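You operate a simulated robot arm through the tools that you are given. There is no shell and no other tool.

Carry out the task below with a simulated robot arm. There is one attempt and no reset: what you move stays moved.

Task
Unscrew the white cap's nipple, then screw the other nipple into the blue cap.
Fine: old nipple into the rack, white cap to the green tray, blue cap into the nest.

The check looks at the end state, three seconds after you hand in, the way a careful person would. Anything else that was tipped, shoved, dropped, spilled or broken makes it a failure. A push-on lid holds only when it is set on centred and level and pressed home; a screw cap is set on level and turned clockwise until tight.

Robot
A 7-joint arm with a two-finger gripper, fixed in place. Base frame: the origin is at the foot of the arm, x ahead of it, y to its left, z up; the work surface is at about z = 0. Readings come in mm, degrees, newtons and seconds.
With the tool pointing down near the work surface it reaches from about 220 to 560 mm from the base axis. Its first joint turns from -166.0 to 166.0 degrees. Payload 1.2 kg.
The tool frame sits at the grasp point between the pads (the TCP): z along the fingers, y along the line on which they close. The tips reach 22 mm beyond it. The gripper opens to 92 mm. The gripper's body begins 65 mm behind the TCP.
Orientation is told as [roll, pitch, yaw] about the base's x, y, z axes, in that order, counted from this pose: with the fingers straight down and closing along the base's y, the tool's x points along the base's -x, its y along +y and its z along -z.

Tools
- The arm moves only by the tool drive_tool. Its argument "series" is a list of rows, each a list of 7 numbers: the shift along the tool's x, y, z in units of 300 mm (1.0 is 300 mm), then the turn, a rotation vector about the tool's x, y, z in units of 45 degrees (1.0 is 45 degrees), then the opening in per cent of the stroke, from 0 (shut) to 100 (fully open). In form: [[x, y, z, ax, ay, az, fingers], ...]. A call has 1 to 20 rows; each row is the pose to reach, as a shift and turn from the pose commanded when the call began, along the tool's axes at that moment. A call with a number of a shift or a turn outside -1 to 1 is refused whole. Each row takes 0.2 s and may step no farther than 50 mm and 8.6 degrees from the row before; otherwise, or with a gripper value out of range, the whole call is refused. Where a pose cannot be reached the arm comes as near as it can. A force on the tool above 90 N (or 10 N above the force at the start of the call, whichever is more), or a blocked arm, ends the call early, and 0.2 s more pass. Each finger halts on what it meets, pressing with about 24 N; the grip force reading is that of the motor and also rises with nothing between the fingers. The clock runs only during rows and for 0.2 s after the last one: add rows that repeat a pose to give the fingers time. The reply holds the time, the measured pose of the TCP, the force on the tool along the base axes, the opening and the grip force, in the units named above and with some noise, with the torque about the TCP (base axes, N m) and any sound that the robot's microphone picked up, and new pictures: "views" is both (left out), scene, wrist or none.
- Cameras (640 x 400 px; columns grow to the right, rows downward): "scene" is fixed at [219.3, 498.5, 737.5]; the picture's right is [-0.97, -0.24, 0.00], its down [-0.20, 0.81, -0.55] and it looks along [0.13, -0.53, -0.84] (base axes); focal length 360 px, centre (320, 200). "wrist" rides on the gripper at [71, 19, -102] in the tool frame; the picture's right is [-0.26, 0.97, 0.00], its down [-0.75, -0.20, -0.62] and it looks along [-0.60, -0.16, 0.78] (tool axes); focal length 280 px, centre (320, 200). There is no depth. A picture from a camera that has moved, and an enlarged one, comes with that camera's place and axes in the base frame and with its lens.
- zoom(camera, box): a new picture of the part [left, top, right, bottom] of that camera's present view, enlarged. No time passes.
- finish_job(): hands the job in; it is judged then, once.

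Places have to be worked out from the pictures, the camera data and where the tool is seen. Open the gripper and draw the arm clear of the work before you hand the job in, unless the task says otherwise.

The tools are called after "Call:" as name(argument=value, ...) on one line, values as JSON. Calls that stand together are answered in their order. drive_tool: Moves the arm, as the interface text tells. Its arguments: {"type":"object","properties":{"series":{"type":"array","items":{"type":"array","items":{"type":"number"}}},"views":{"type":"string","enum":["both","scene","wrist","none"]}},"required":["series"]} The other tools are called the same way: zoom (camera, box) takes an enlarged picture of a part of a camera's view; finish_job () hands the job in.

At the start:

```text
t: 0.0
position: [379.5, 112.6, 291.1]
ee_rot: [0.1, 0.0, -0.1]
ft_force: [0.0, 0.3, 0.5]
ft_torque: [0.0, 0.0, 0.03]
grip_width: 92.0
finger_force: 0.1
```

scene: 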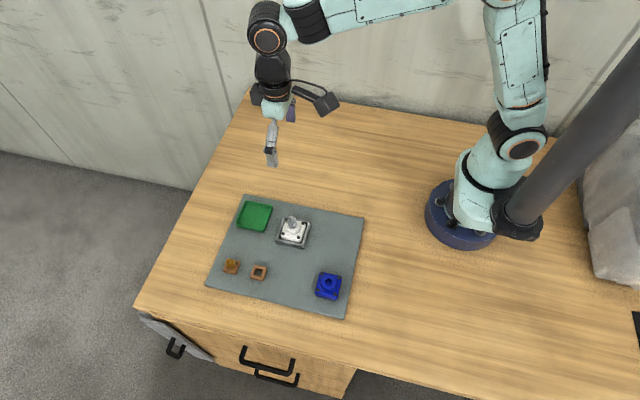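
wrist: 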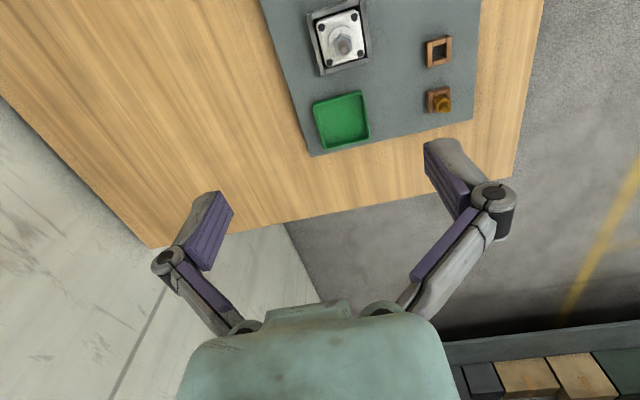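

I start by looking closely at the mat: a white cap sits in a nest, with a green tray, two small rack sockets (one holding a brass nipple) and a blue cap. I will enlarge both views.

Call:
zoom(camera="scene", box=[200, 185, 380, 320])

Call:
zoom(camera="scene", box=[260, 205, 320, 255])

Call:
zoom(camera="scene", box=[300, 260, 360, 310])

Call:
zoom(camera="wrist", box=[290, 0, 490, 160])

Call:
zoom(camera="scene", box=[215, 250, 275, 290])

```text
2.96 times, centred on (290, 252) of scene
camera zoom: at [219.3, 498.5, 737.5], right [-0.97, -0.24, 0.0], down [-0.2, 0.81, -0.55], along [0.13, -0.53, -0.84], focal length 1067 px, centre (409, 44)
```

zoom: 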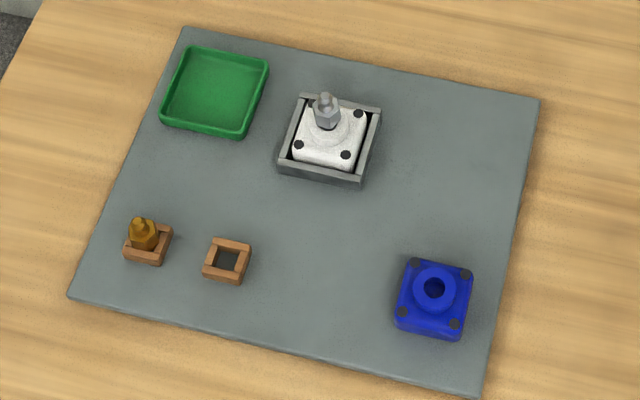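

```text
8.00 times, centred on (290, 230) of scene
camera zoom: at [219.3, 498.5, 737.5], right [-0.97, -0.24, 0.0], down [-0.2, 0.81, -0.55], along [0.13, -0.53, -0.84], focal length 2881 px, centre (560, -40)
```

zoom: 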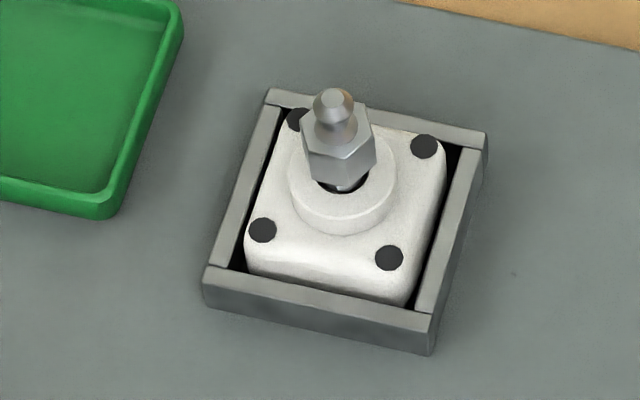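

```text
8.00 times, centred on (330, 285) of scene
camera zoom: at [219.3, 498.5, 737.5], right [-0.97, -0.24, 0.0], down [-0.2, 0.81, -0.55], along [0.13, -0.53, -0.84], focal length 2881 px, centre (240, -480)
```

zoom: 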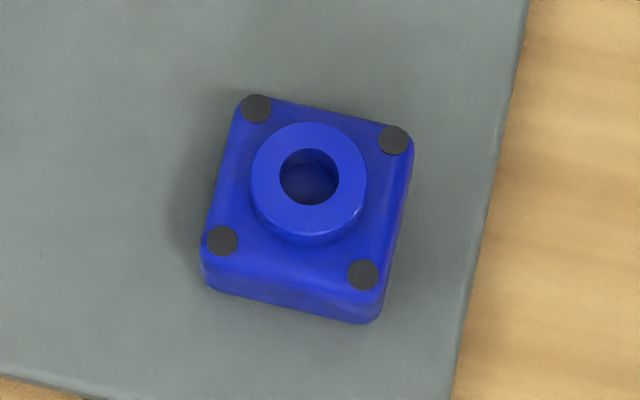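

```text
2.50 times, centred on (390, 80) of wrist
camera zoom: at [310.5, 131.5, 393.0], right [0.26, 0.97, 0.0], down [0.75, -0.2, 0.62], along [0.6, -0.16, -0.78], focal length 701 px, centre (145, 500)
```

zoom: 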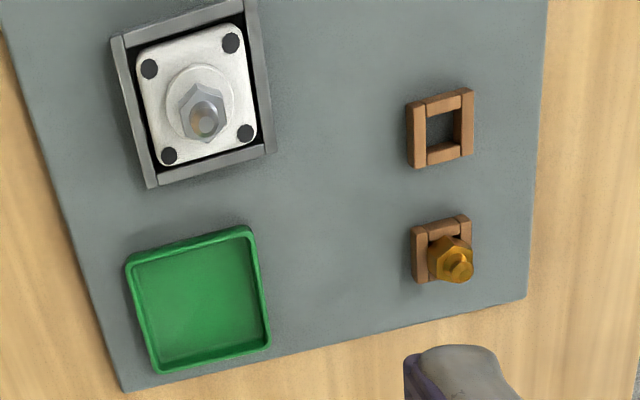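

```text
10.00 times, centred on (245, 270) of scene
camera zoom: at [219.3, 498.5, 737.5], right [-0.97, -0.24, 0.0], down [-0.2, 0.81, -0.55], along [0.13, -0.53, -0.84], focal length 3602 px, centre (1070, -500)
```

zoom: 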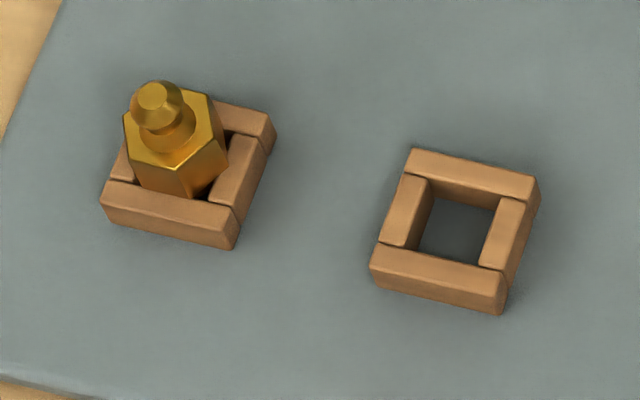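

The objects sit roughly at these places: white cap (373, 132), empty rack slot (416, 248), brass nipple (475, 251), blue cap (265, 238), tray (473, 114). I'll lower the open gripper over the white cap to about z = 140 for a closer look.

Call:
drive_tool(series=[[0.006, 0.017, 0.13, 0, 0, 0, 100], [0.012, 0.034, 0.26, 0, 0, 0, 100], [0.018, 0.05, 0.39, 0, 0, 0, 100], [0.0217, 0.066, 0.5, 0, 0, 0, 100], [0.0217, 0.066, 0.5, 0, 0, 0, 100]], views="both")

```text
t: 1.2
position: [375.7, 132.6, 140.2]
ee_rot: [0.0, 0.0, 0.1]
ft_force: [-0.1, 0.0, -0.4]
ft_torque: [0.0, 0.02, -0.02]
grip_width: 92.0
finger_force: 0.1
camera wrist: at [305.1, 152.6, 242.4], right [0.26, 0.97, 0.0], down [0.75, -0.2, 0.62], along [0.6, -0.16, -0.78], focal length 280 px, centre (320, 200)
```

scene: 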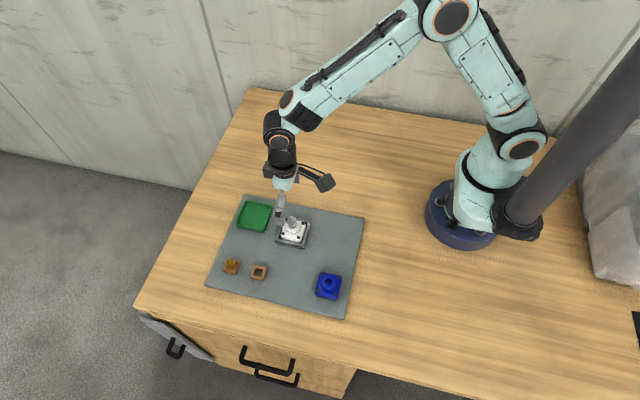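
wrist: 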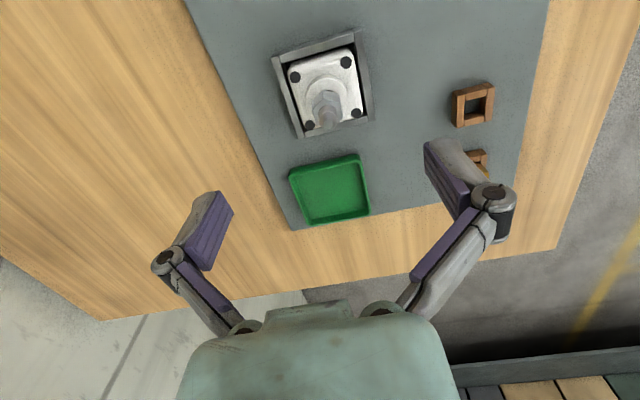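

The view is clearer now. I'll enlarge the white cap with its nipple and look at the racks from this viewpoint.

Call:
zoom(camera="wrist", box=[260, 20, 380, 140])

Call:
zoom(camera="scene", box=[260, 190, 320, 250])

Call:
zoom(camera="wrist", box=[420, 60, 520, 200])

```text
3.33 times, centred on (320, 80) of wrist
camera zoom: at [305.1, 152.6, 242.4], right [0.26, 0.97, 0.0], down [0.75, -0.2, 0.62], along [0.6, -0.16, -0.78], focal length 935 px, centre (320, 600)
```

zoom: 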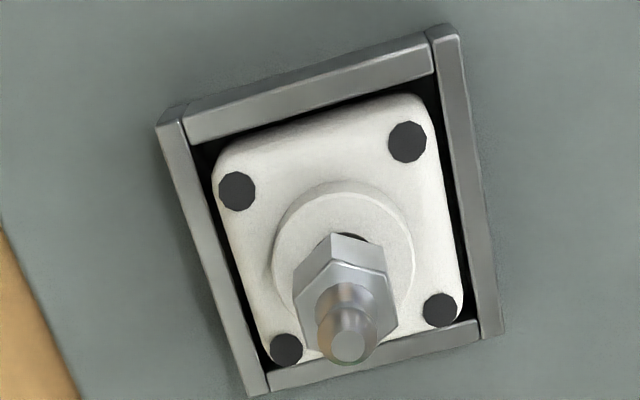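

```text
6.67 times, centred on (290, 220) of scene
camera zoom: at [219.3, 498.5, 737.5], right [-0.97, -0.24, 0.0], down [-0.2, 0.81, -0.55], along [0.13, -0.53, -0.84], focal length 2401 px, centre (520, 67)
```

zoom: 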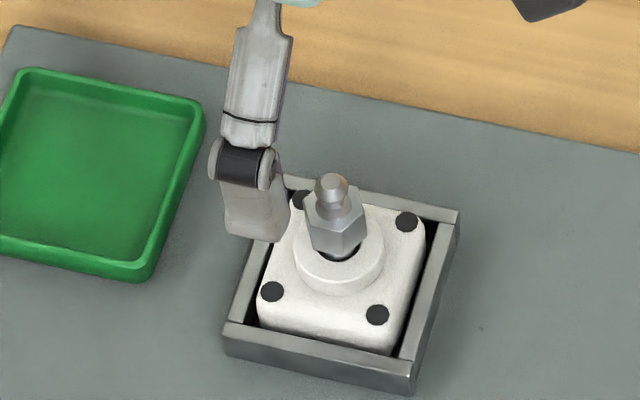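

```text
2.86 times, centred on (470, 130) of wrist
camera zoom: at [305.1, 152.6, 242.4], right [0.26, 0.97, 0.0], down [0.75, -0.2, 0.62], along [0.6, -0.16, -0.78], focal length 801 px, centre (-109, 400)
```

zoom: 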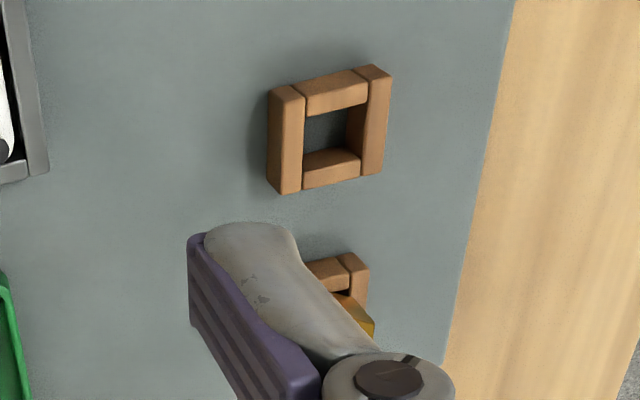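

Combining both views puts the white cap's axis near (370, 140), with the collar top at about z = 38 and the nipple's ball top at about z = 80. I'll enlarge the hex further to read the direction of its flats.

Call:
zoom(camera="wrist", box=[305, 80, 350, 135])

Call:
zoom(camera="scene", box=[280, 208, 304, 234])

```text
7.27 times, centred on (328, 108) of wrist
camera zoom: at [305.1, 152.6, 242.4], right [0.26, 0.97, 0.0], down [0.75, -0.2, 0.62], along [0.6, -0.16, -0.78], focal length 2039 px, centre (266, 873)
```

zoom: 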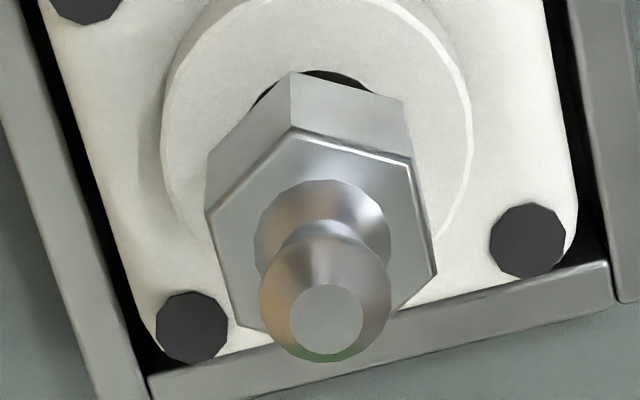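

```text
15.38 times, centred on (292, 221) of scene
camera zoom: at [219.3, 498.5, 737.5], right [-0.97, -0.24, 0.0], down [-0.2, 0.81, -0.55], along [0.13, -0.53, -0.84], focal length 5541 px, centre (751, -123)
```

zoom: 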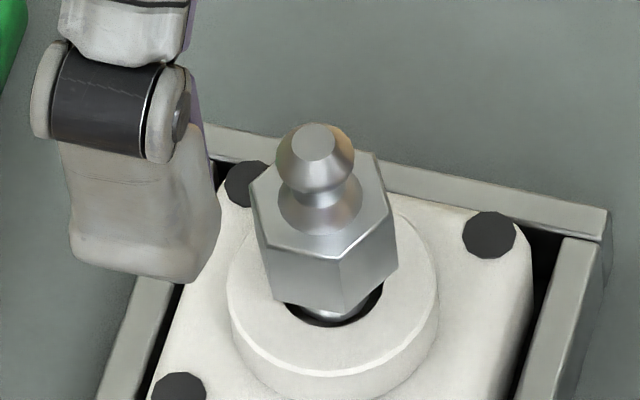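

The hex has flats facing ±y (about 18 mm across), so yaw 0 suits it, and its axis is about (-4.4, +6.3) mm from the tool axis. I'll centre over it, go down to about z = 100 with the fingers half open, and check.

Call:
drive_tool(series=[[0.0147, 0.021, 0.0, 0, 0, 0, 70], [0.0147, 0.021, 0.067, 0, 0, 0, 50], [0.0147, 0.021, 0.133, 0, 0, 0, 50], [0.0147, 0.021, 0.133, 0, 0, 0, 50]], views="both")

Call:
zoom(camera="wrist", box=[220, 80, 420, 220])

Call:
zoom(camera="scene", box=[265, 200, 313, 240])

```text
t: 2.2
position: [369.4, 139.4, 101.8]
ee_rot: [0.0, -0.1, -0.1]
ft_force: [0.8, 0.8, -0.1]
ft_torque: [0.01, 0.02, 0.02]
grip_width: 46.0
finger_force: 0.0
camera wrist: at [299.6, 158.0, 203.0], right [0.26, 0.97, 0.0], down [0.75, -0.2, 0.62], along [0.6, -0.16, -0.78], focal length 280 px, centre (320, 200)
```

scene: 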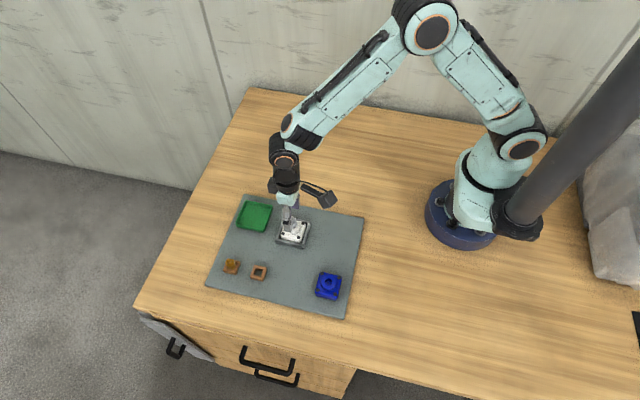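
wrist: 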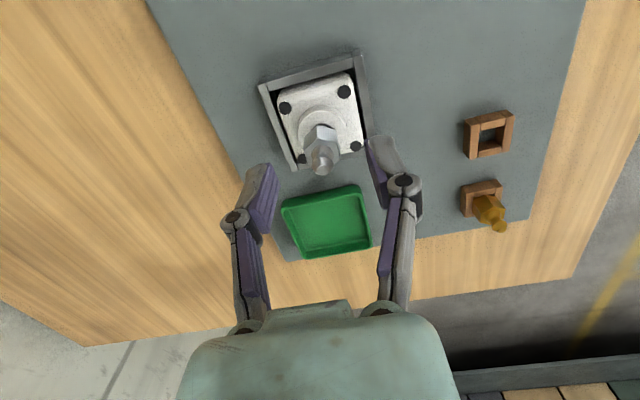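

```text
2.86 times, centred on (320, 150) of wrist
camera zoom: at [299.6, 158.0, 203.0], right [0.26, 0.97, 0.0], down [0.75, -0.2, 0.62], along [0.6, -0.16, -0.78], focal length 801 px, centre (320, 343)
```

zoom: 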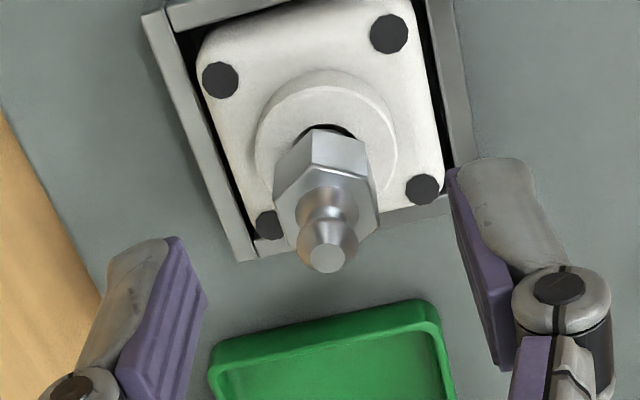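

```text
10.00 times, centred on (289, 220) of scene
camera zoom: at [219.3, 498.5, 737.5], right [-0.97, -0.24, 0.0], down [-0.2, 0.81, -0.55], along [0.13, -0.53, -0.84], focal length 3602 px, centre (630, 0)
```

zoom: 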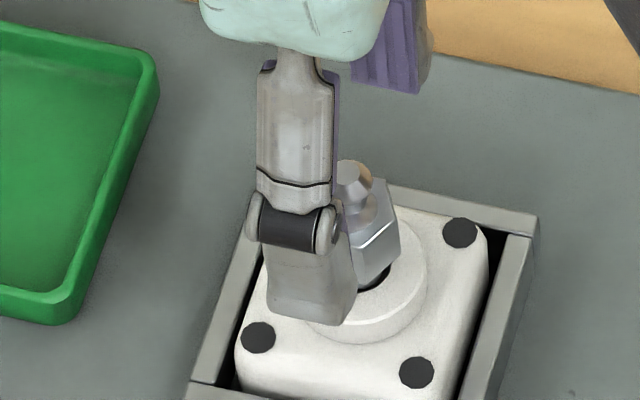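

The nipple is within about 1 mm of the tool axis sideways; I shift 1 mm in +y and descend to about z = 68, so the tips straddle the hex above the collar. Then I check again before closing.

Call:
drive_tool(series=[[0.0, 0.0033, 0.057, 0, 0, 0, 50], [0.0, 0.0033, 0.11, 0, 0, 0, 50], [0.0, 0.0033, 0.11, 0, 0, 0, 50]], views="both")

Call:
zoom(camera="wrist", box=[220, 100, 420, 260])

Call:
zoom(camera="scene", box=[265, 200, 313, 240])

```text
t: 3.0
position: [368.2, 139.3, 68.6]
ee_rot: [0.0, 0.0, -0.1]
ft_force: [-0.5, 0.2, 0.2]
ft_torque: [0.0, 0.0, 0.01]
grip_width: 46.4
finger_force: 0.1
camera wrist: at [299.4, 158.8, 170.1], right [0.26, 0.97, 0.0], down [0.75, -0.2, 0.63], along [0.6, -0.16, -0.78], focal length 280 px, centre (320, 200)
```

scene: 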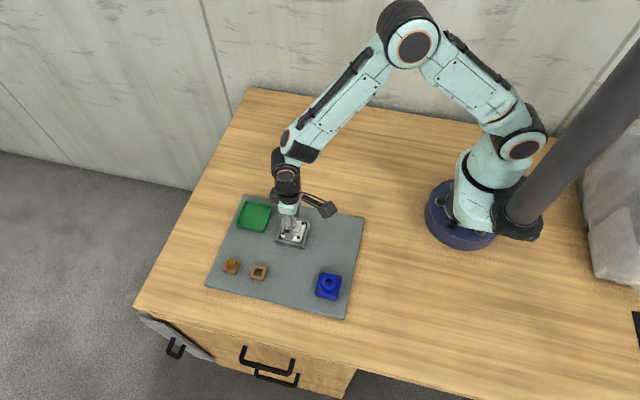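
wrist: 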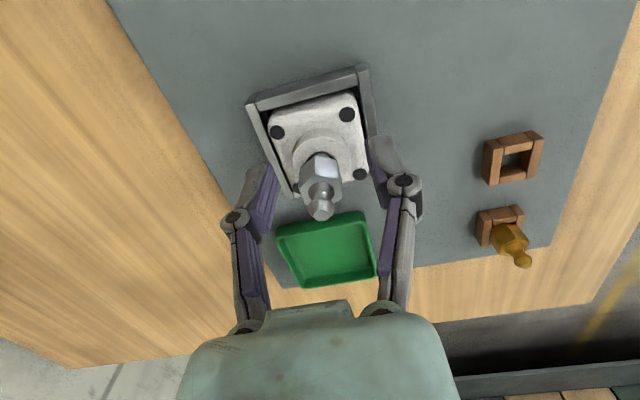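

```text
2.50 times, centred on (320, 180) of wrist
camera zoom: at [299.4, 158.8, 170.1], right [0.26, 0.97, 0.0], down [0.75, -0.2, 0.63], along [0.6, -0.16, -0.78], focal length 701 px, centre (320, 250)
```

zoom: 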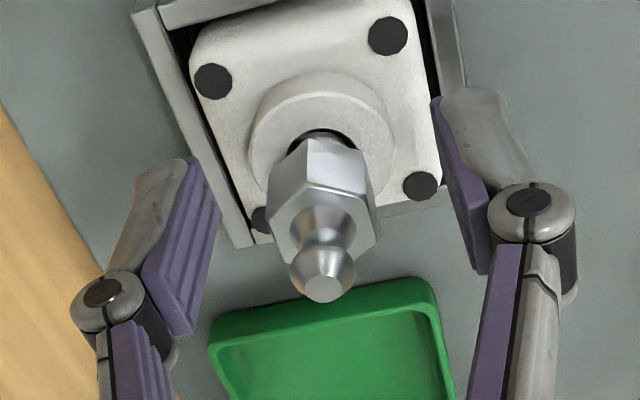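

```text
10.00 times, centred on (289, 220) of scene
camera zoom: at [219.3, 498.5, 737.5], right [-0.97, -0.24, 0.0], down [-0.2, 0.81, -0.55], along [0.13, -0.53, -0.84], focal length 3602 px, centre (630, 0)
```

zoom: 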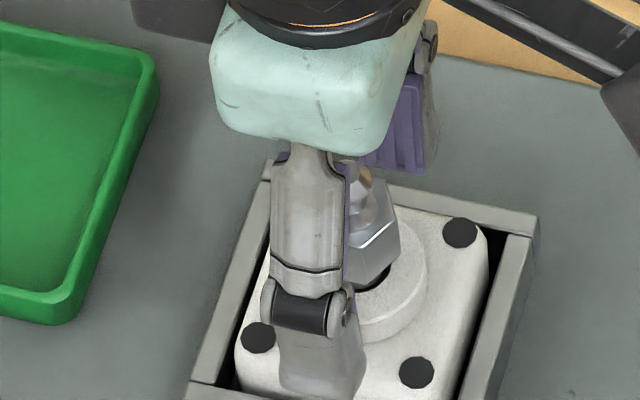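

Both the finger pads and the nipple come out at about x = 369 and y within 1 mm of each other, with tips at about z = 46 above the collar. I close gently on the hex and read the forces.

Call:
drive_tool(series=[[0, 0, 0, 0, 0, 0, 30], [0, 0, 0, 0, 0, 0, 10], [0, 0, 0, 0, 0, 0, 10], [0, 0, 0, 0, 0, 0, 10]], views="both")

Call:
zoom(camera="wrist", box=[220, 100, 420, 260])

Call:
zoom(camera="scene", box=[265, 200, 313, 240])

```text
t: 4.0
position: [369.6, 139.7, 69.5]
ee_rot: [0.1, -0.3, 0.0]
ft_force: [-0.8, -2.2, 34.0]
ft_torque: [-0.1, 0.1, -0.01]
grip_width: 16.7
finger_force: 23.2
camera wrist: at [299.9, 158.9, 171.2], right [0.26, 0.97, 0.0], down [0.75, -0.2, 0.63], along [0.61, -0.16, -0.78], focal length 280 px, centre (320, 200)
```

scene: 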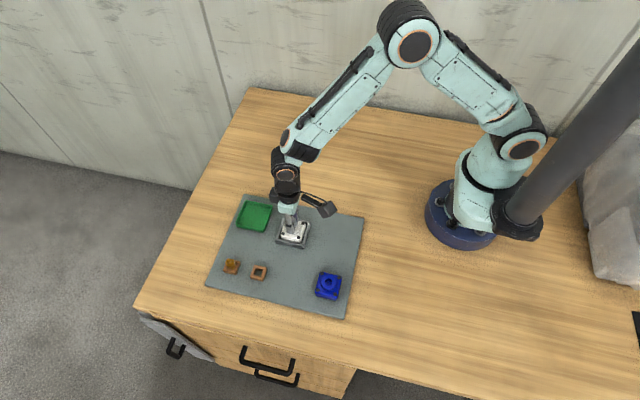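
wrist: 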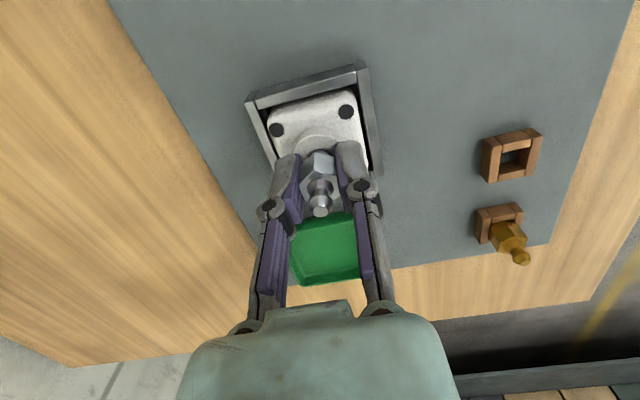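

```text
2.50 times, centred on (320, 180) of wrist
camera zoom: at [299.9, 158.9, 171.2], right [0.26, 0.97, 0.0], down [0.75, -0.2, 0.63], along [0.61, -0.16, -0.78], focal length 701 px, centre (320, 250)
```

zoom: 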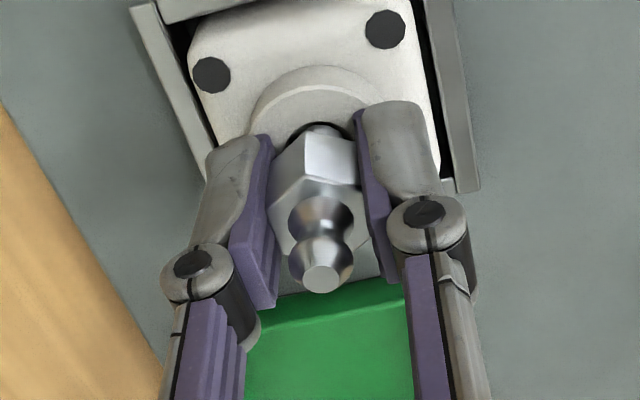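

```text
10.00 times, centred on (289, 220) of scene
camera zoom: at [219.3, 498.5, 737.5], right [-0.97, -0.24, 0.0], down [-0.2, 0.81, -0.55], along [0.13, -0.53, -0.84], focal length 3602 px, centre (630, 0)
```

zoom: 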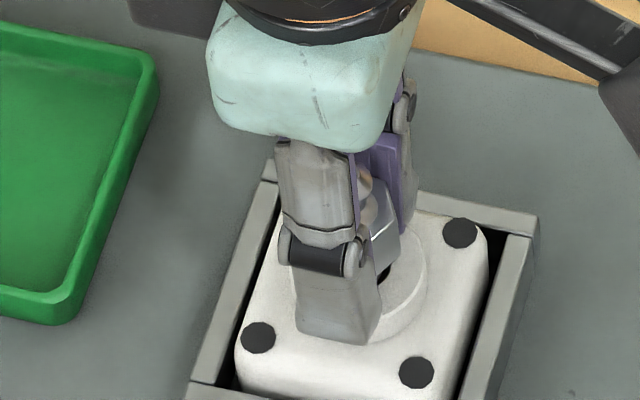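

The grip met the hex at 16.7 mm but the tool feels 34 N upward, so the tips are resting on the collar. I open a little, rise about 4 mm and grip again.

Call:
drive_tool(series=[[0, 0, 0, 0, 0, 0, 40], [0, 0, -0.0133, 0, 0, 0, 40], [0, 0, -0.0133, 0, 0, 0, 40], [0, 0, -0.0133, 0, 0, 0, 10], [0, 0, -0.0133, 0, 0, 0, 10], [0, 0, -0.0133, 0, 0, 0, 10]], views="wrist")

Call:
zoom(camera="wrist", box=[260, 120, 380, 230])

Call:
zoom(camera="scene", box=[273, 210, 309, 240])

```text
t: 5.4
position: [370.7, 138.8, 73.5]
ee_rot: [0.1, 0.0, 0.0]
ft_force: [-1.0, -0.2, 0.1]
ft_torque: [-0.02, -0.02, 0.02]
grip_width: 16.8
finger_force: 24.0
camera wrist: at [299.7, 158.3, 174.3], right [0.26, 0.96, 0.0], down [0.75, -0.2, 0.63], along [0.6, -0.16, -0.78], focal length 280 px, centre (320, 200)
```

wrist: 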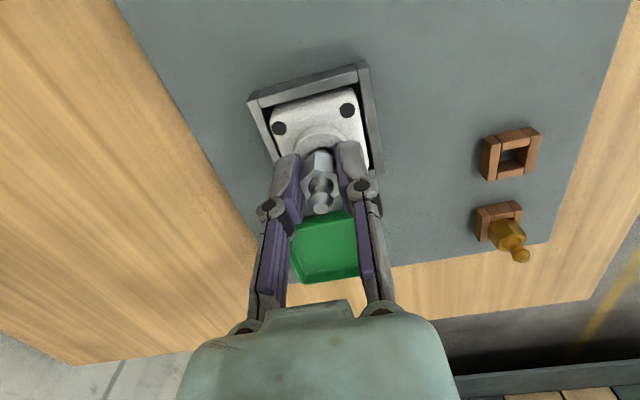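

```text
3.64 times, centred on (320, 175) of wrist
camera zoom: at [299.7, 158.3, 174.3], right [0.26, 0.96, 0.0], down [0.75, -0.2, 0.63], along [0.6, -0.16, -0.78], focal length 1020 px, centre (320, 291)
```

zoom: 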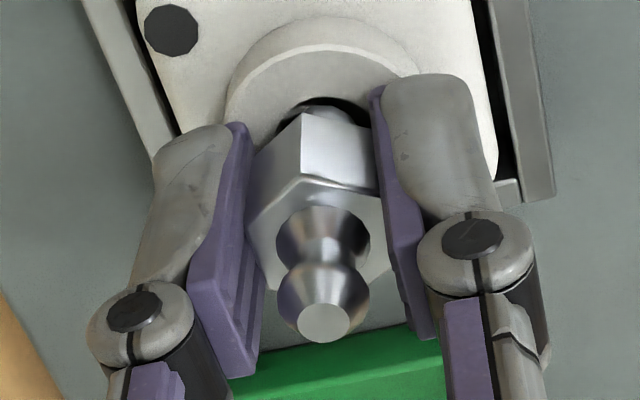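

```text
13.33 times, centred on (291, 225) of scene
camera zoom: at [219.3, 498.5, 737.5], right [-0.97, -0.24, 0.0], down [-0.2, 0.81, -0.55], along [0.13, -0.53, -0.84], focal length 4802 px, centre (707, -133)
```

zoom: 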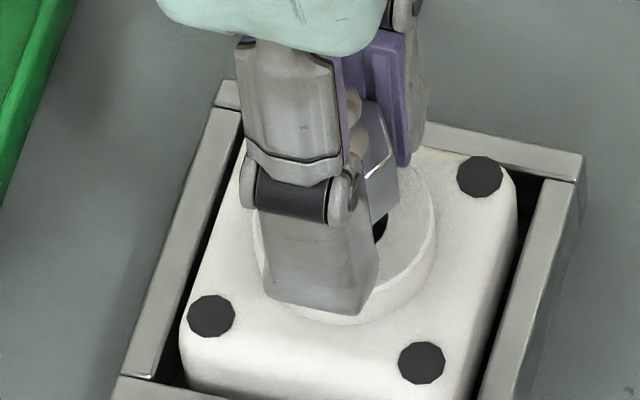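

Now the grip is clean: 16.8 mm across the flats, 24 N, no vertical load. I turn a first 16° counter-clockwise (seen from above) to feel the thread.

Call:
drive_tool(series=[[0, 0, 0, 0, 0, -0.09, 10], [0, 0, 0, 0, 0, -0.18, 10], [0, 0, 0, 0, 0, -0.27, 10], [0, 0, 0, 0, 0, -0.36, 10], [0, 0, 0, 0, 0, -0.36, 10]], views="wrist")

Call:
zoom(camera="wrist", box=[260, 120, 380, 230])

Call:
zoom(camera="scene", box=[273, 210, 309, 240])

```text
t: 6.6
position: [369.2, 140.3, 72.8]
ee_rot: [0.0, 0.0, 16.3]
ft_force: [-0.8, 0.3, 0.5]
ft_torque: [-0.02, 0.01, 0.01]
grip_width: 16.7
finger_force: 24.0
camera wrist: at [297.2, 137.9, 174.1], right [-0.02, 1.0, 0.0], down [0.78, 0.02, 0.63], along [0.62, 0.01, -0.78], focal length 280 px, centre (320, 200)
```

wrist: 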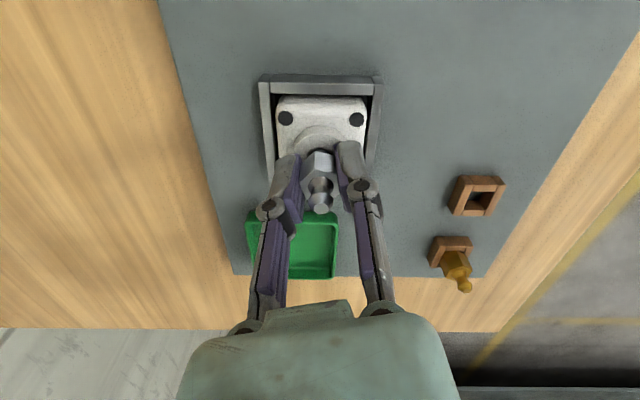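

```text
3.64 times, centred on (320, 175) of wrist
camera zoom: at [297.2, 137.9, 174.1], right [-0.02, 1.0, 0.0], down [0.78, 0.02, 0.63], along [0.62, 0.01, -0.78], focal length 1020 px, centre (320, 291)
```

zoom: 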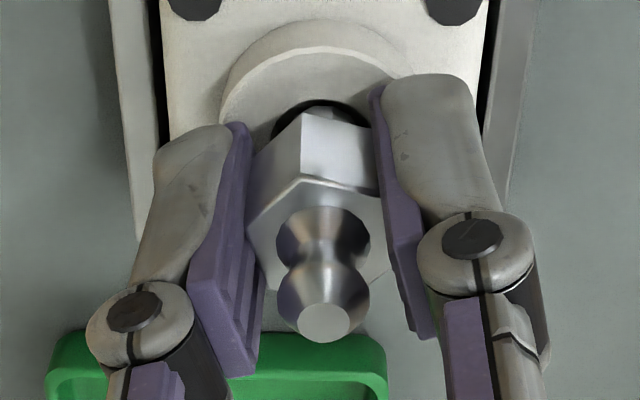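

```text
13.33 times, centred on (291, 225) of scene
camera zoom: at [219.3, 498.5, 737.5], right [-0.97, -0.24, 0.0], down [-0.2, 0.81, -0.55], along [0.13, -0.53, -0.84], focal length 4802 px, centre (707, -133)
```

zoom: 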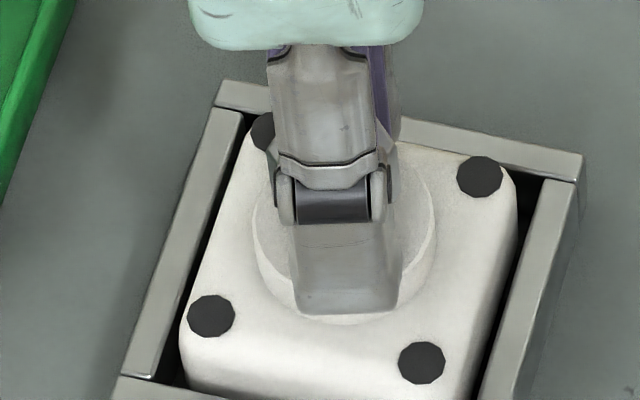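

The nipple follows the fingers with no torque or side force, so it is turning freely. I continue another 45° counter-clockwise and watch the vertical force.

Call:
drive_tool(series=[[0, 0, 0, 0, 0, -0.167, 10], [0, 0, 0, 0, 0, -0.333, 10], [0, 0, 0, 0, 0, -0.5, 10], [0, 0, 0, 0, 0, -0.667, 10], [0, 0, 0, 0, 0, -0.833, 10], [0, 0, 0, 0, 0, -1.0, 10], [0, 0, 0, 0, 0, -1.0, 10]], views="wrist")

```text
t: 8.2
position: [368.9, 139.9, 72.4]
ee_rot: [0.0, 0.0, 61.5]
ft_force: [-0.2, 0.4, -0.2]
ft_torque: [0.01, 0.01, 0.0]
grip_width: 16.7
finger_force: 23.4
camera wrist: at [319.5, 86.7, 174.1], right [-0.72, 0.69, 0.0], down [0.54, 0.56, 0.62], along [0.43, 0.45, -0.78], focal length 280 px, centre (320, 200)
```

wrist: 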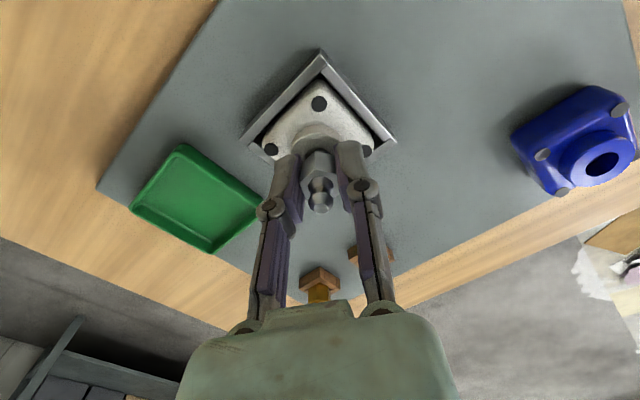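

Still no resistance. I turn another 45° counter-clockwise.

Call:
drive_tool(series=[[0, 0, 0, 0, 0, -0.167, 10], [0, 0, 0, 0, 0, -0.333, 10], [0, 0, 0, 0, 0, -0.5, 10], [0, 0, 0, 0, 0, -0.667, 10], [0, 0, 0, 0, 0, -0.833, 10], [0, 0, 0, 0, 0, -1.0, 10], [0, 0, 0, 0, 0, -1.0, 10]], views="wrist")

Call:
zoom(camera="wrist", box=[260, 120, 380, 230])

Call:
zoom(camera="scene", box=[273, 210, 309, 240])

```text
t: 9.8
position: [368.4, 139.0, 71.9]
ee_rot: [0.0, -0.1, 106.4]
ft_force: [2.1, -0.8, -0.1]
ft_torque: [0.01, -0.03, 0.0]
grip_width: 16.9
finger_force: 23.7
camera wrist: at [372.0, 66.3, 174.2], right [-1.0, -0.02, 0.0], down [-0.02, 0.78, 0.63], along [-0.01, 0.62, -0.78], focal length 280 px, centre (320, 200)
```

wrist: 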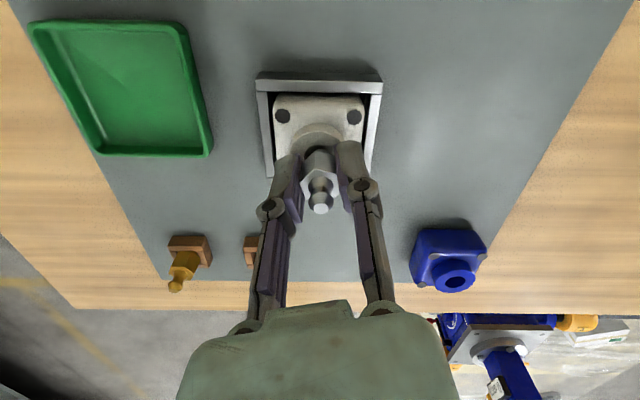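

```text
3.64 times, centred on (320, 175) of wrist
camera zoom: at [372.0, 66.3, 174.2], right [-1.0, -0.02, 0.0], down [-0.02, 0.78, 0.63], along [-0.01, 0.62, -0.78], focal length 1020 px, centre (320, 291)
```

zoom: 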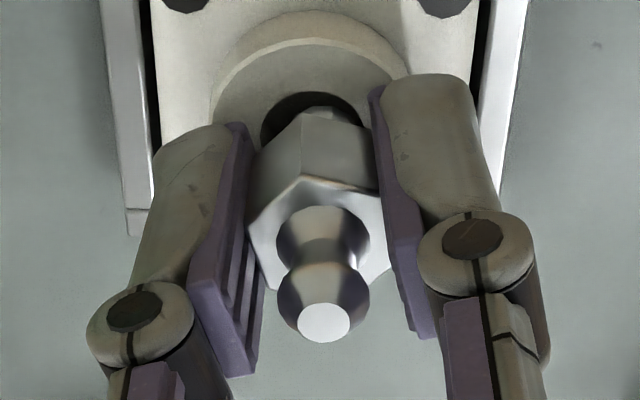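

```text
13.33 times, centred on (291, 225) of scene
camera zoom: at [219.3, 498.5, 737.5], right [-0.97, -0.24, 0.0], down [-0.2, 0.81, -0.55], along [0.13, -0.53, -0.84], focal length 4802 px, centre (707, -133)
```

zoom: 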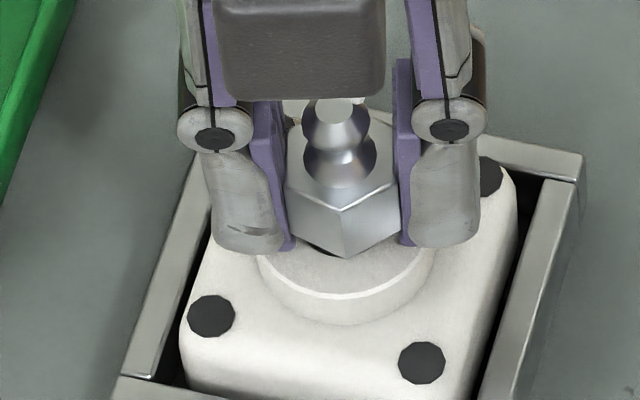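

Nothing resists yet after 106° of turning, only a small side force. I turn a further 45° and look at how the nipple stands relative to the collar.

Call:
drive_tool(series=[[0, 0, 0, 0, 0, -0.167, 10], [0, 0, 0, 0, 0, -0.333, 10], [0, 0, 0, 0, 0, -0.5, 10], [0, 0, 0, 0, 0, -0.667, 10], [0, 0, 0, 0, 0, -0.833, 10], [0, 0, 0, 0, 0, -1.0, 10], [0, 0, 0, 0, 0, -1.0, 10]], views="both")

Call:
zoom(camera="wrist", box=[260, 120, 380, 230])

Call:
zoom(camera="scene", box=[273, 210, 309, 240])

```text
t: 11.4
position: [368.5, 140.2, 72.2]
ee_rot: [0.0, -0.1, 151.4]
ft_force: [1.5, -1.4, -0.3]
ft_torque: [-0.02, 0.01, -0.01]
grip_width: 16.5
finger_force: 24.1
camera wrist: at [423.6, 88.5, 173.9], right [-0.69, -0.72, 0.0], down [-0.56, 0.54, 0.62], along [-0.45, 0.43, -0.78], focal length 280 px, centre (320, 200)
```

scene: 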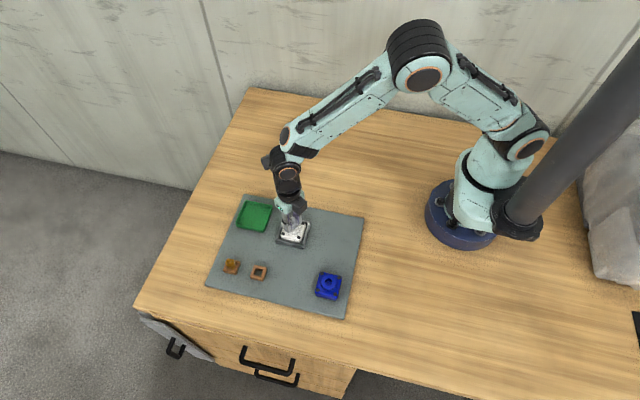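
wrist: 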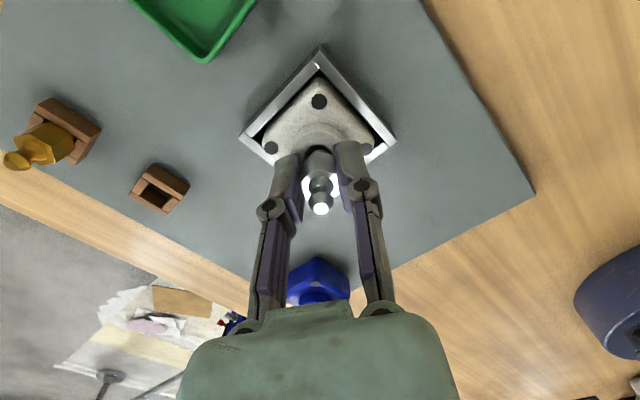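

```text
3.64 times, centred on (320, 175) of wrist
camera zoom: at [423.6, 88.5, 173.9], right [-0.69, -0.72, 0.0], down [-0.56, 0.54, 0.62], along [-0.45, 0.43, -0.78], focal length 1020 px, centre (320, 291)
```

zoom: 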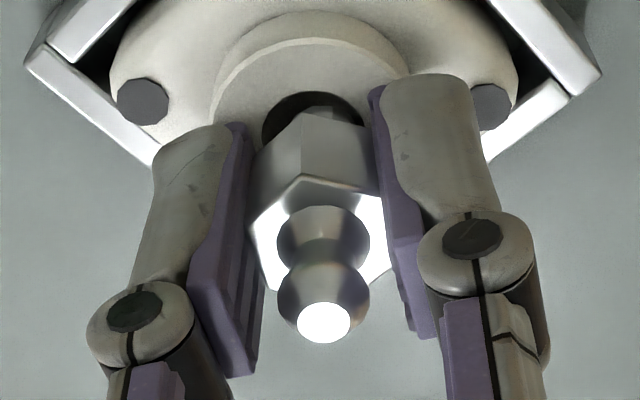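

```text
13.33 times, centred on (291, 225) of scene
camera zoom: at [219.3, 498.5, 737.5], right [-0.97, -0.24, 0.0], down [-0.2, 0.81, -0.55], along [0.13, -0.53, -0.84], focal length 4802 px, centre (707, -133)
```

zoom: 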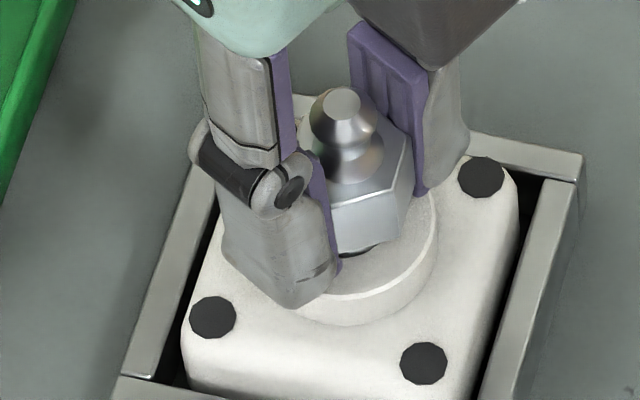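

The nipple has turned 151° with practically no load and no rise. I lift a cautious 3 mm to learn whether it is already free or still pulls the cap along.

Call:
drive_tool(series=[[0, 0, -0.005, 0, 0, 0, 10], [0, 0, -0.01, 0, 0, 0, 10], [0, 0, -0.01, 0, 0, 0, 10]], views="wrist")

Call:
zoom(camera="wrist", box=[220, 40, 420, 230])

Call:
zoom(camera="scene", box=[273, 210, 309, 240])

```text
t: 12.2
position: [367.6, 139.7, 74.8]
ee_rot: [0.0, 0.0, 151.2]
ft_force: [-0.6, -0.5, -0.5]
ft_torque: [-0.03, -0.01, -0.01]
grip_width: 16.8
finger_force: 23.6
camera wrist: at [423.0, 88.8, 177.1], right [-0.69, -0.72, 0.0], down [-0.56, 0.54, 0.63], along [-0.45, 0.43, -0.78], focal length 280 px, centre (320, 200)
```

wrist: 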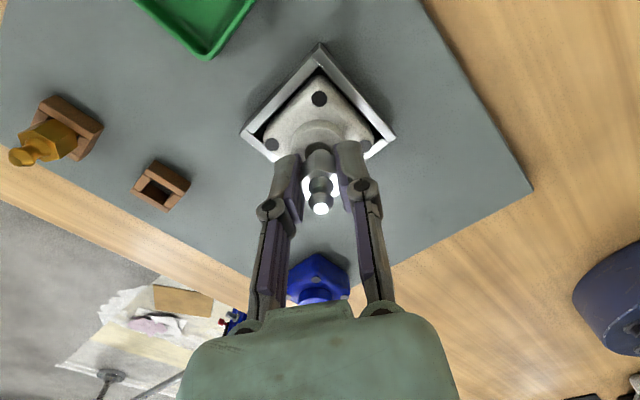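

```text
2.11 times, centred on (320, 135) of wrist
camera zoom: at [423.0, 88.8, 177.1], right [-0.69, -0.72, 0.0], down [-0.56, 0.54, 0.63], along [-0.45, 0.43, -0.78], focal length 590 px, centre (320, 337)
```

zoom: 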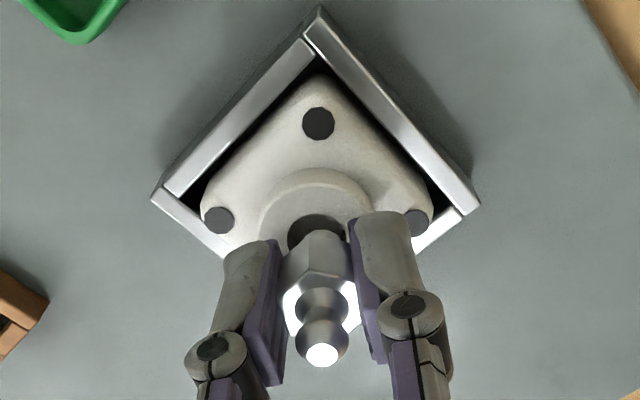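

```text
13.33 times, centred on (291, 225) of scene
camera zoom: at [219.3, 498.5, 737.5], right [-0.97, -0.24, 0.0], down [-0.2, 0.81, -0.55], along [0.13, -0.53, -0.84], focal length 4802 px, centre (707, -133)
```

zoom: 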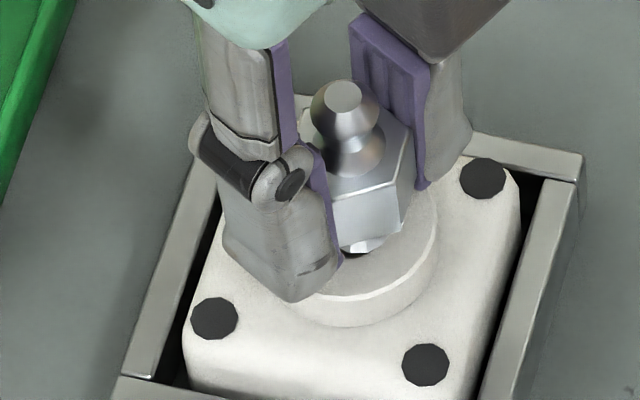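

The cap stayed put (dots unmoved) while the nipple rose, so it is free. I lift it straight up in stages.

Call:
drive_tool(series=[[0, 0, -0.015, 0, 0, 0, 10], [0, 0, -0.03, 0, 0, 0, 10], [0, 0, -0.045, 0, 0, 0, 10], [0, 0, -0.06, 0, 0, 0, 10], [0, 0, -0.08, 0, 0, 0, 10], [0, 0, -0.1, 0, 0, 0, 10], [0, 0, -0.14, 0, 0, 0, 10], [0, 0, -0.18, 0, 0, 0, 10], [0, 0, -0.18, 0, 0, 0, 10]], views="both")

Call:
zoom(camera="wrist", box=[220, 40, 420, 230])

Call:
zoom(camera="scene", box=[260, 190, 320, 250])

```text
t: 14.2
position: [368.6, 138.5, 128.7]
ee_rot: [0.0, 0.0, 151.2]
ft_force: [0.9, 0.2, 0.1]
ft_torque: [0.0, 0.02, -0.01]
grip_width: 16.8
finger_force: 24.1
camera wrist: at [423.1, 88.2, 231.4], right [-0.69, -0.72, 0.0], down [-0.56, 0.54, 0.62], along [-0.45, 0.43, -0.78], focal length 280 px, centre (320, 200)
```

scene: 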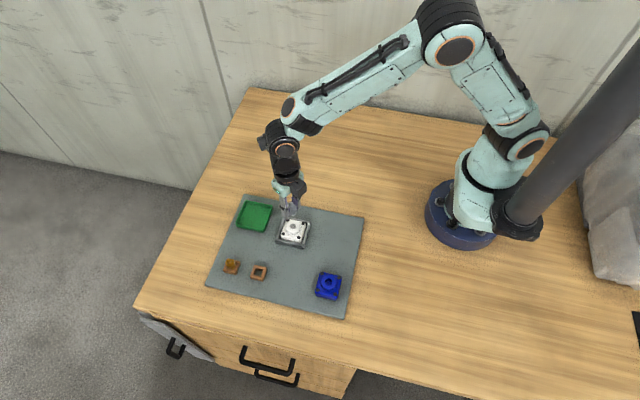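
wrist: 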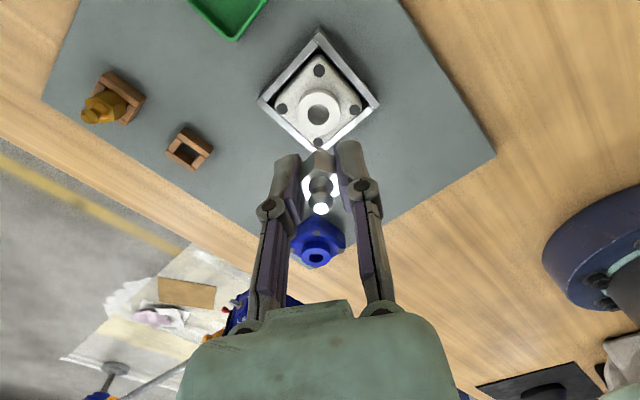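

```text
2.11 times, centred on (320, 135) of wrist
camera zoom: at [423.1, 88.2, 231.4], right [-0.69, -0.72, 0.0], down [-0.56, 0.54, 0.62], along [-0.45, 0.43, -0.78], focal length 590 px, centre (320, 337)
```

zoom: 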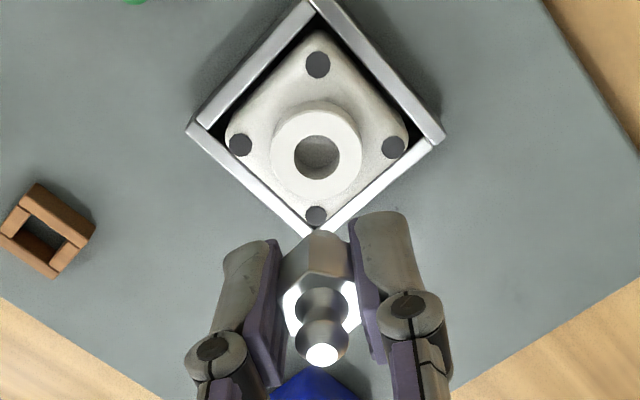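

```text
6.67 times, centred on (290, 220) of scene
camera zoom: at [219.3, 498.5, 737.5], right [-0.97, -0.24, 0.0], down [-0.2, 0.81, -0.55], along [0.13, -0.53, -0.84], focal length 2401 px, centre (520, 67)
```

zoom: 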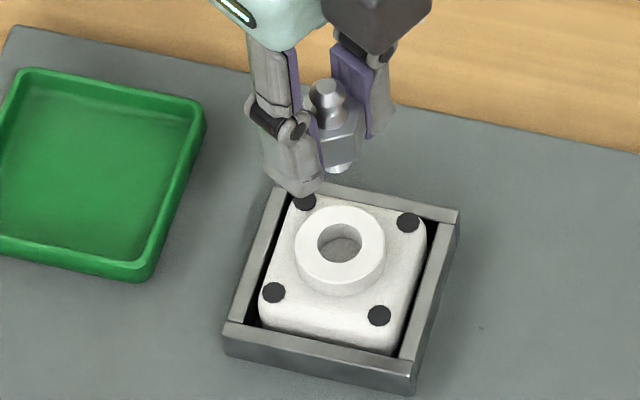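

The old nipple is out and the white cap is undisturbed. I look closely at the empty rack slot and at how the brass nipple sits in its own slot.

Call:
zoom(camera="wrist", box=[70, 60, 230, 180])

Call:
zoom(camera="scene", box=[216, 252, 246, 282])

Call:
zoom(camera="scene", box=[244, 256, 274, 286])

Call:
zoom(camera="scene", box=[274, 196, 304, 222])

```text
3.33 times, centred on (150, 120) of wrist
camera zoom: at [423.1, 88.2, 231.4], right [-0.69, -0.72, 0.0], down [-0.56, 0.54, 0.62], along [-0.45, 0.43, -0.78], focal length 935 px, centre (887, 467)
```

zoom: 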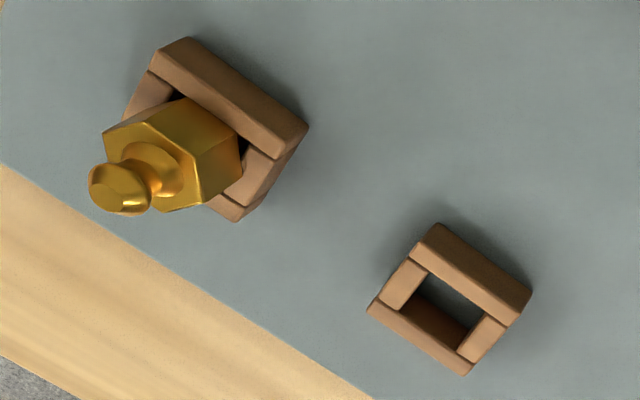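

```text
13.33 times, centred on (231, 267) of scene
camera zoom: at [219.3, 498.5, 737.5], right [-0.97, -0.24, 0.0], down [-0.2, 0.81, -0.55], along [0.13, -0.53, -0.84], focal length 4802 px, centre (1507, -693)
```

zoom: 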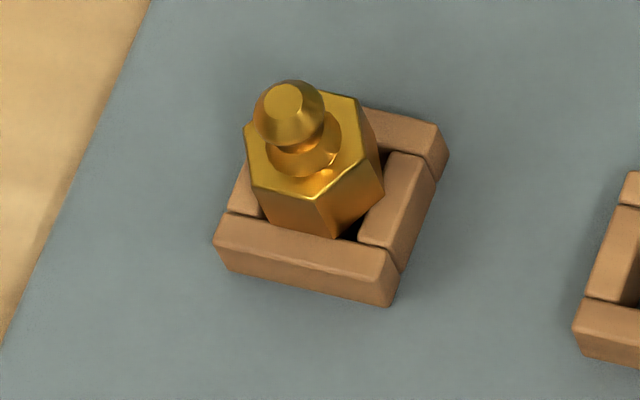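

```text
13.33 times, centred on (259, 271) of scene
camera zoom: at [219.3, 498.5, 737.5], right [-0.97, -0.24, 0.0], down [-0.2, 0.81, -0.55], along [0.13, -0.53, -0.84], focal length 4802 px, centre (1133, -747)
```

zoom: 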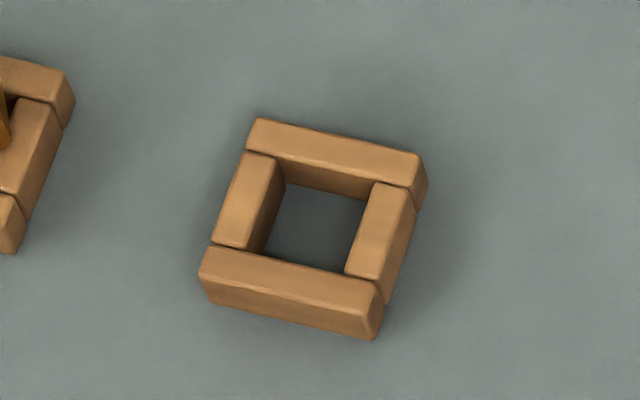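

```text
15.38 times, centred on (289, 209) of scene
camera zoom: at [219.3, 498.5, 737.5], right [-0.97, -0.24, 0.0], down [-0.2, 0.81, -0.55], along [0.13, -0.53, -0.84], focal length 5541 px, centre (797, 62)
```

zoom: 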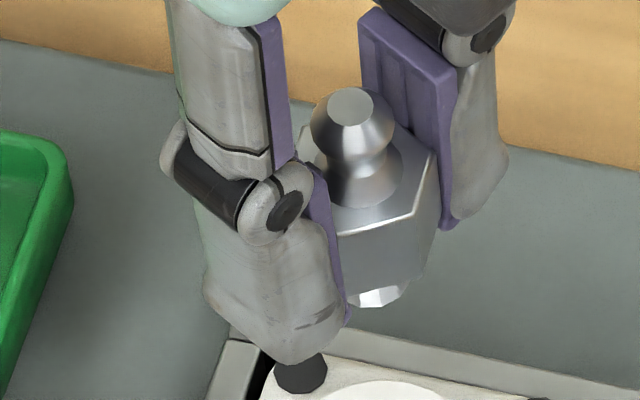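

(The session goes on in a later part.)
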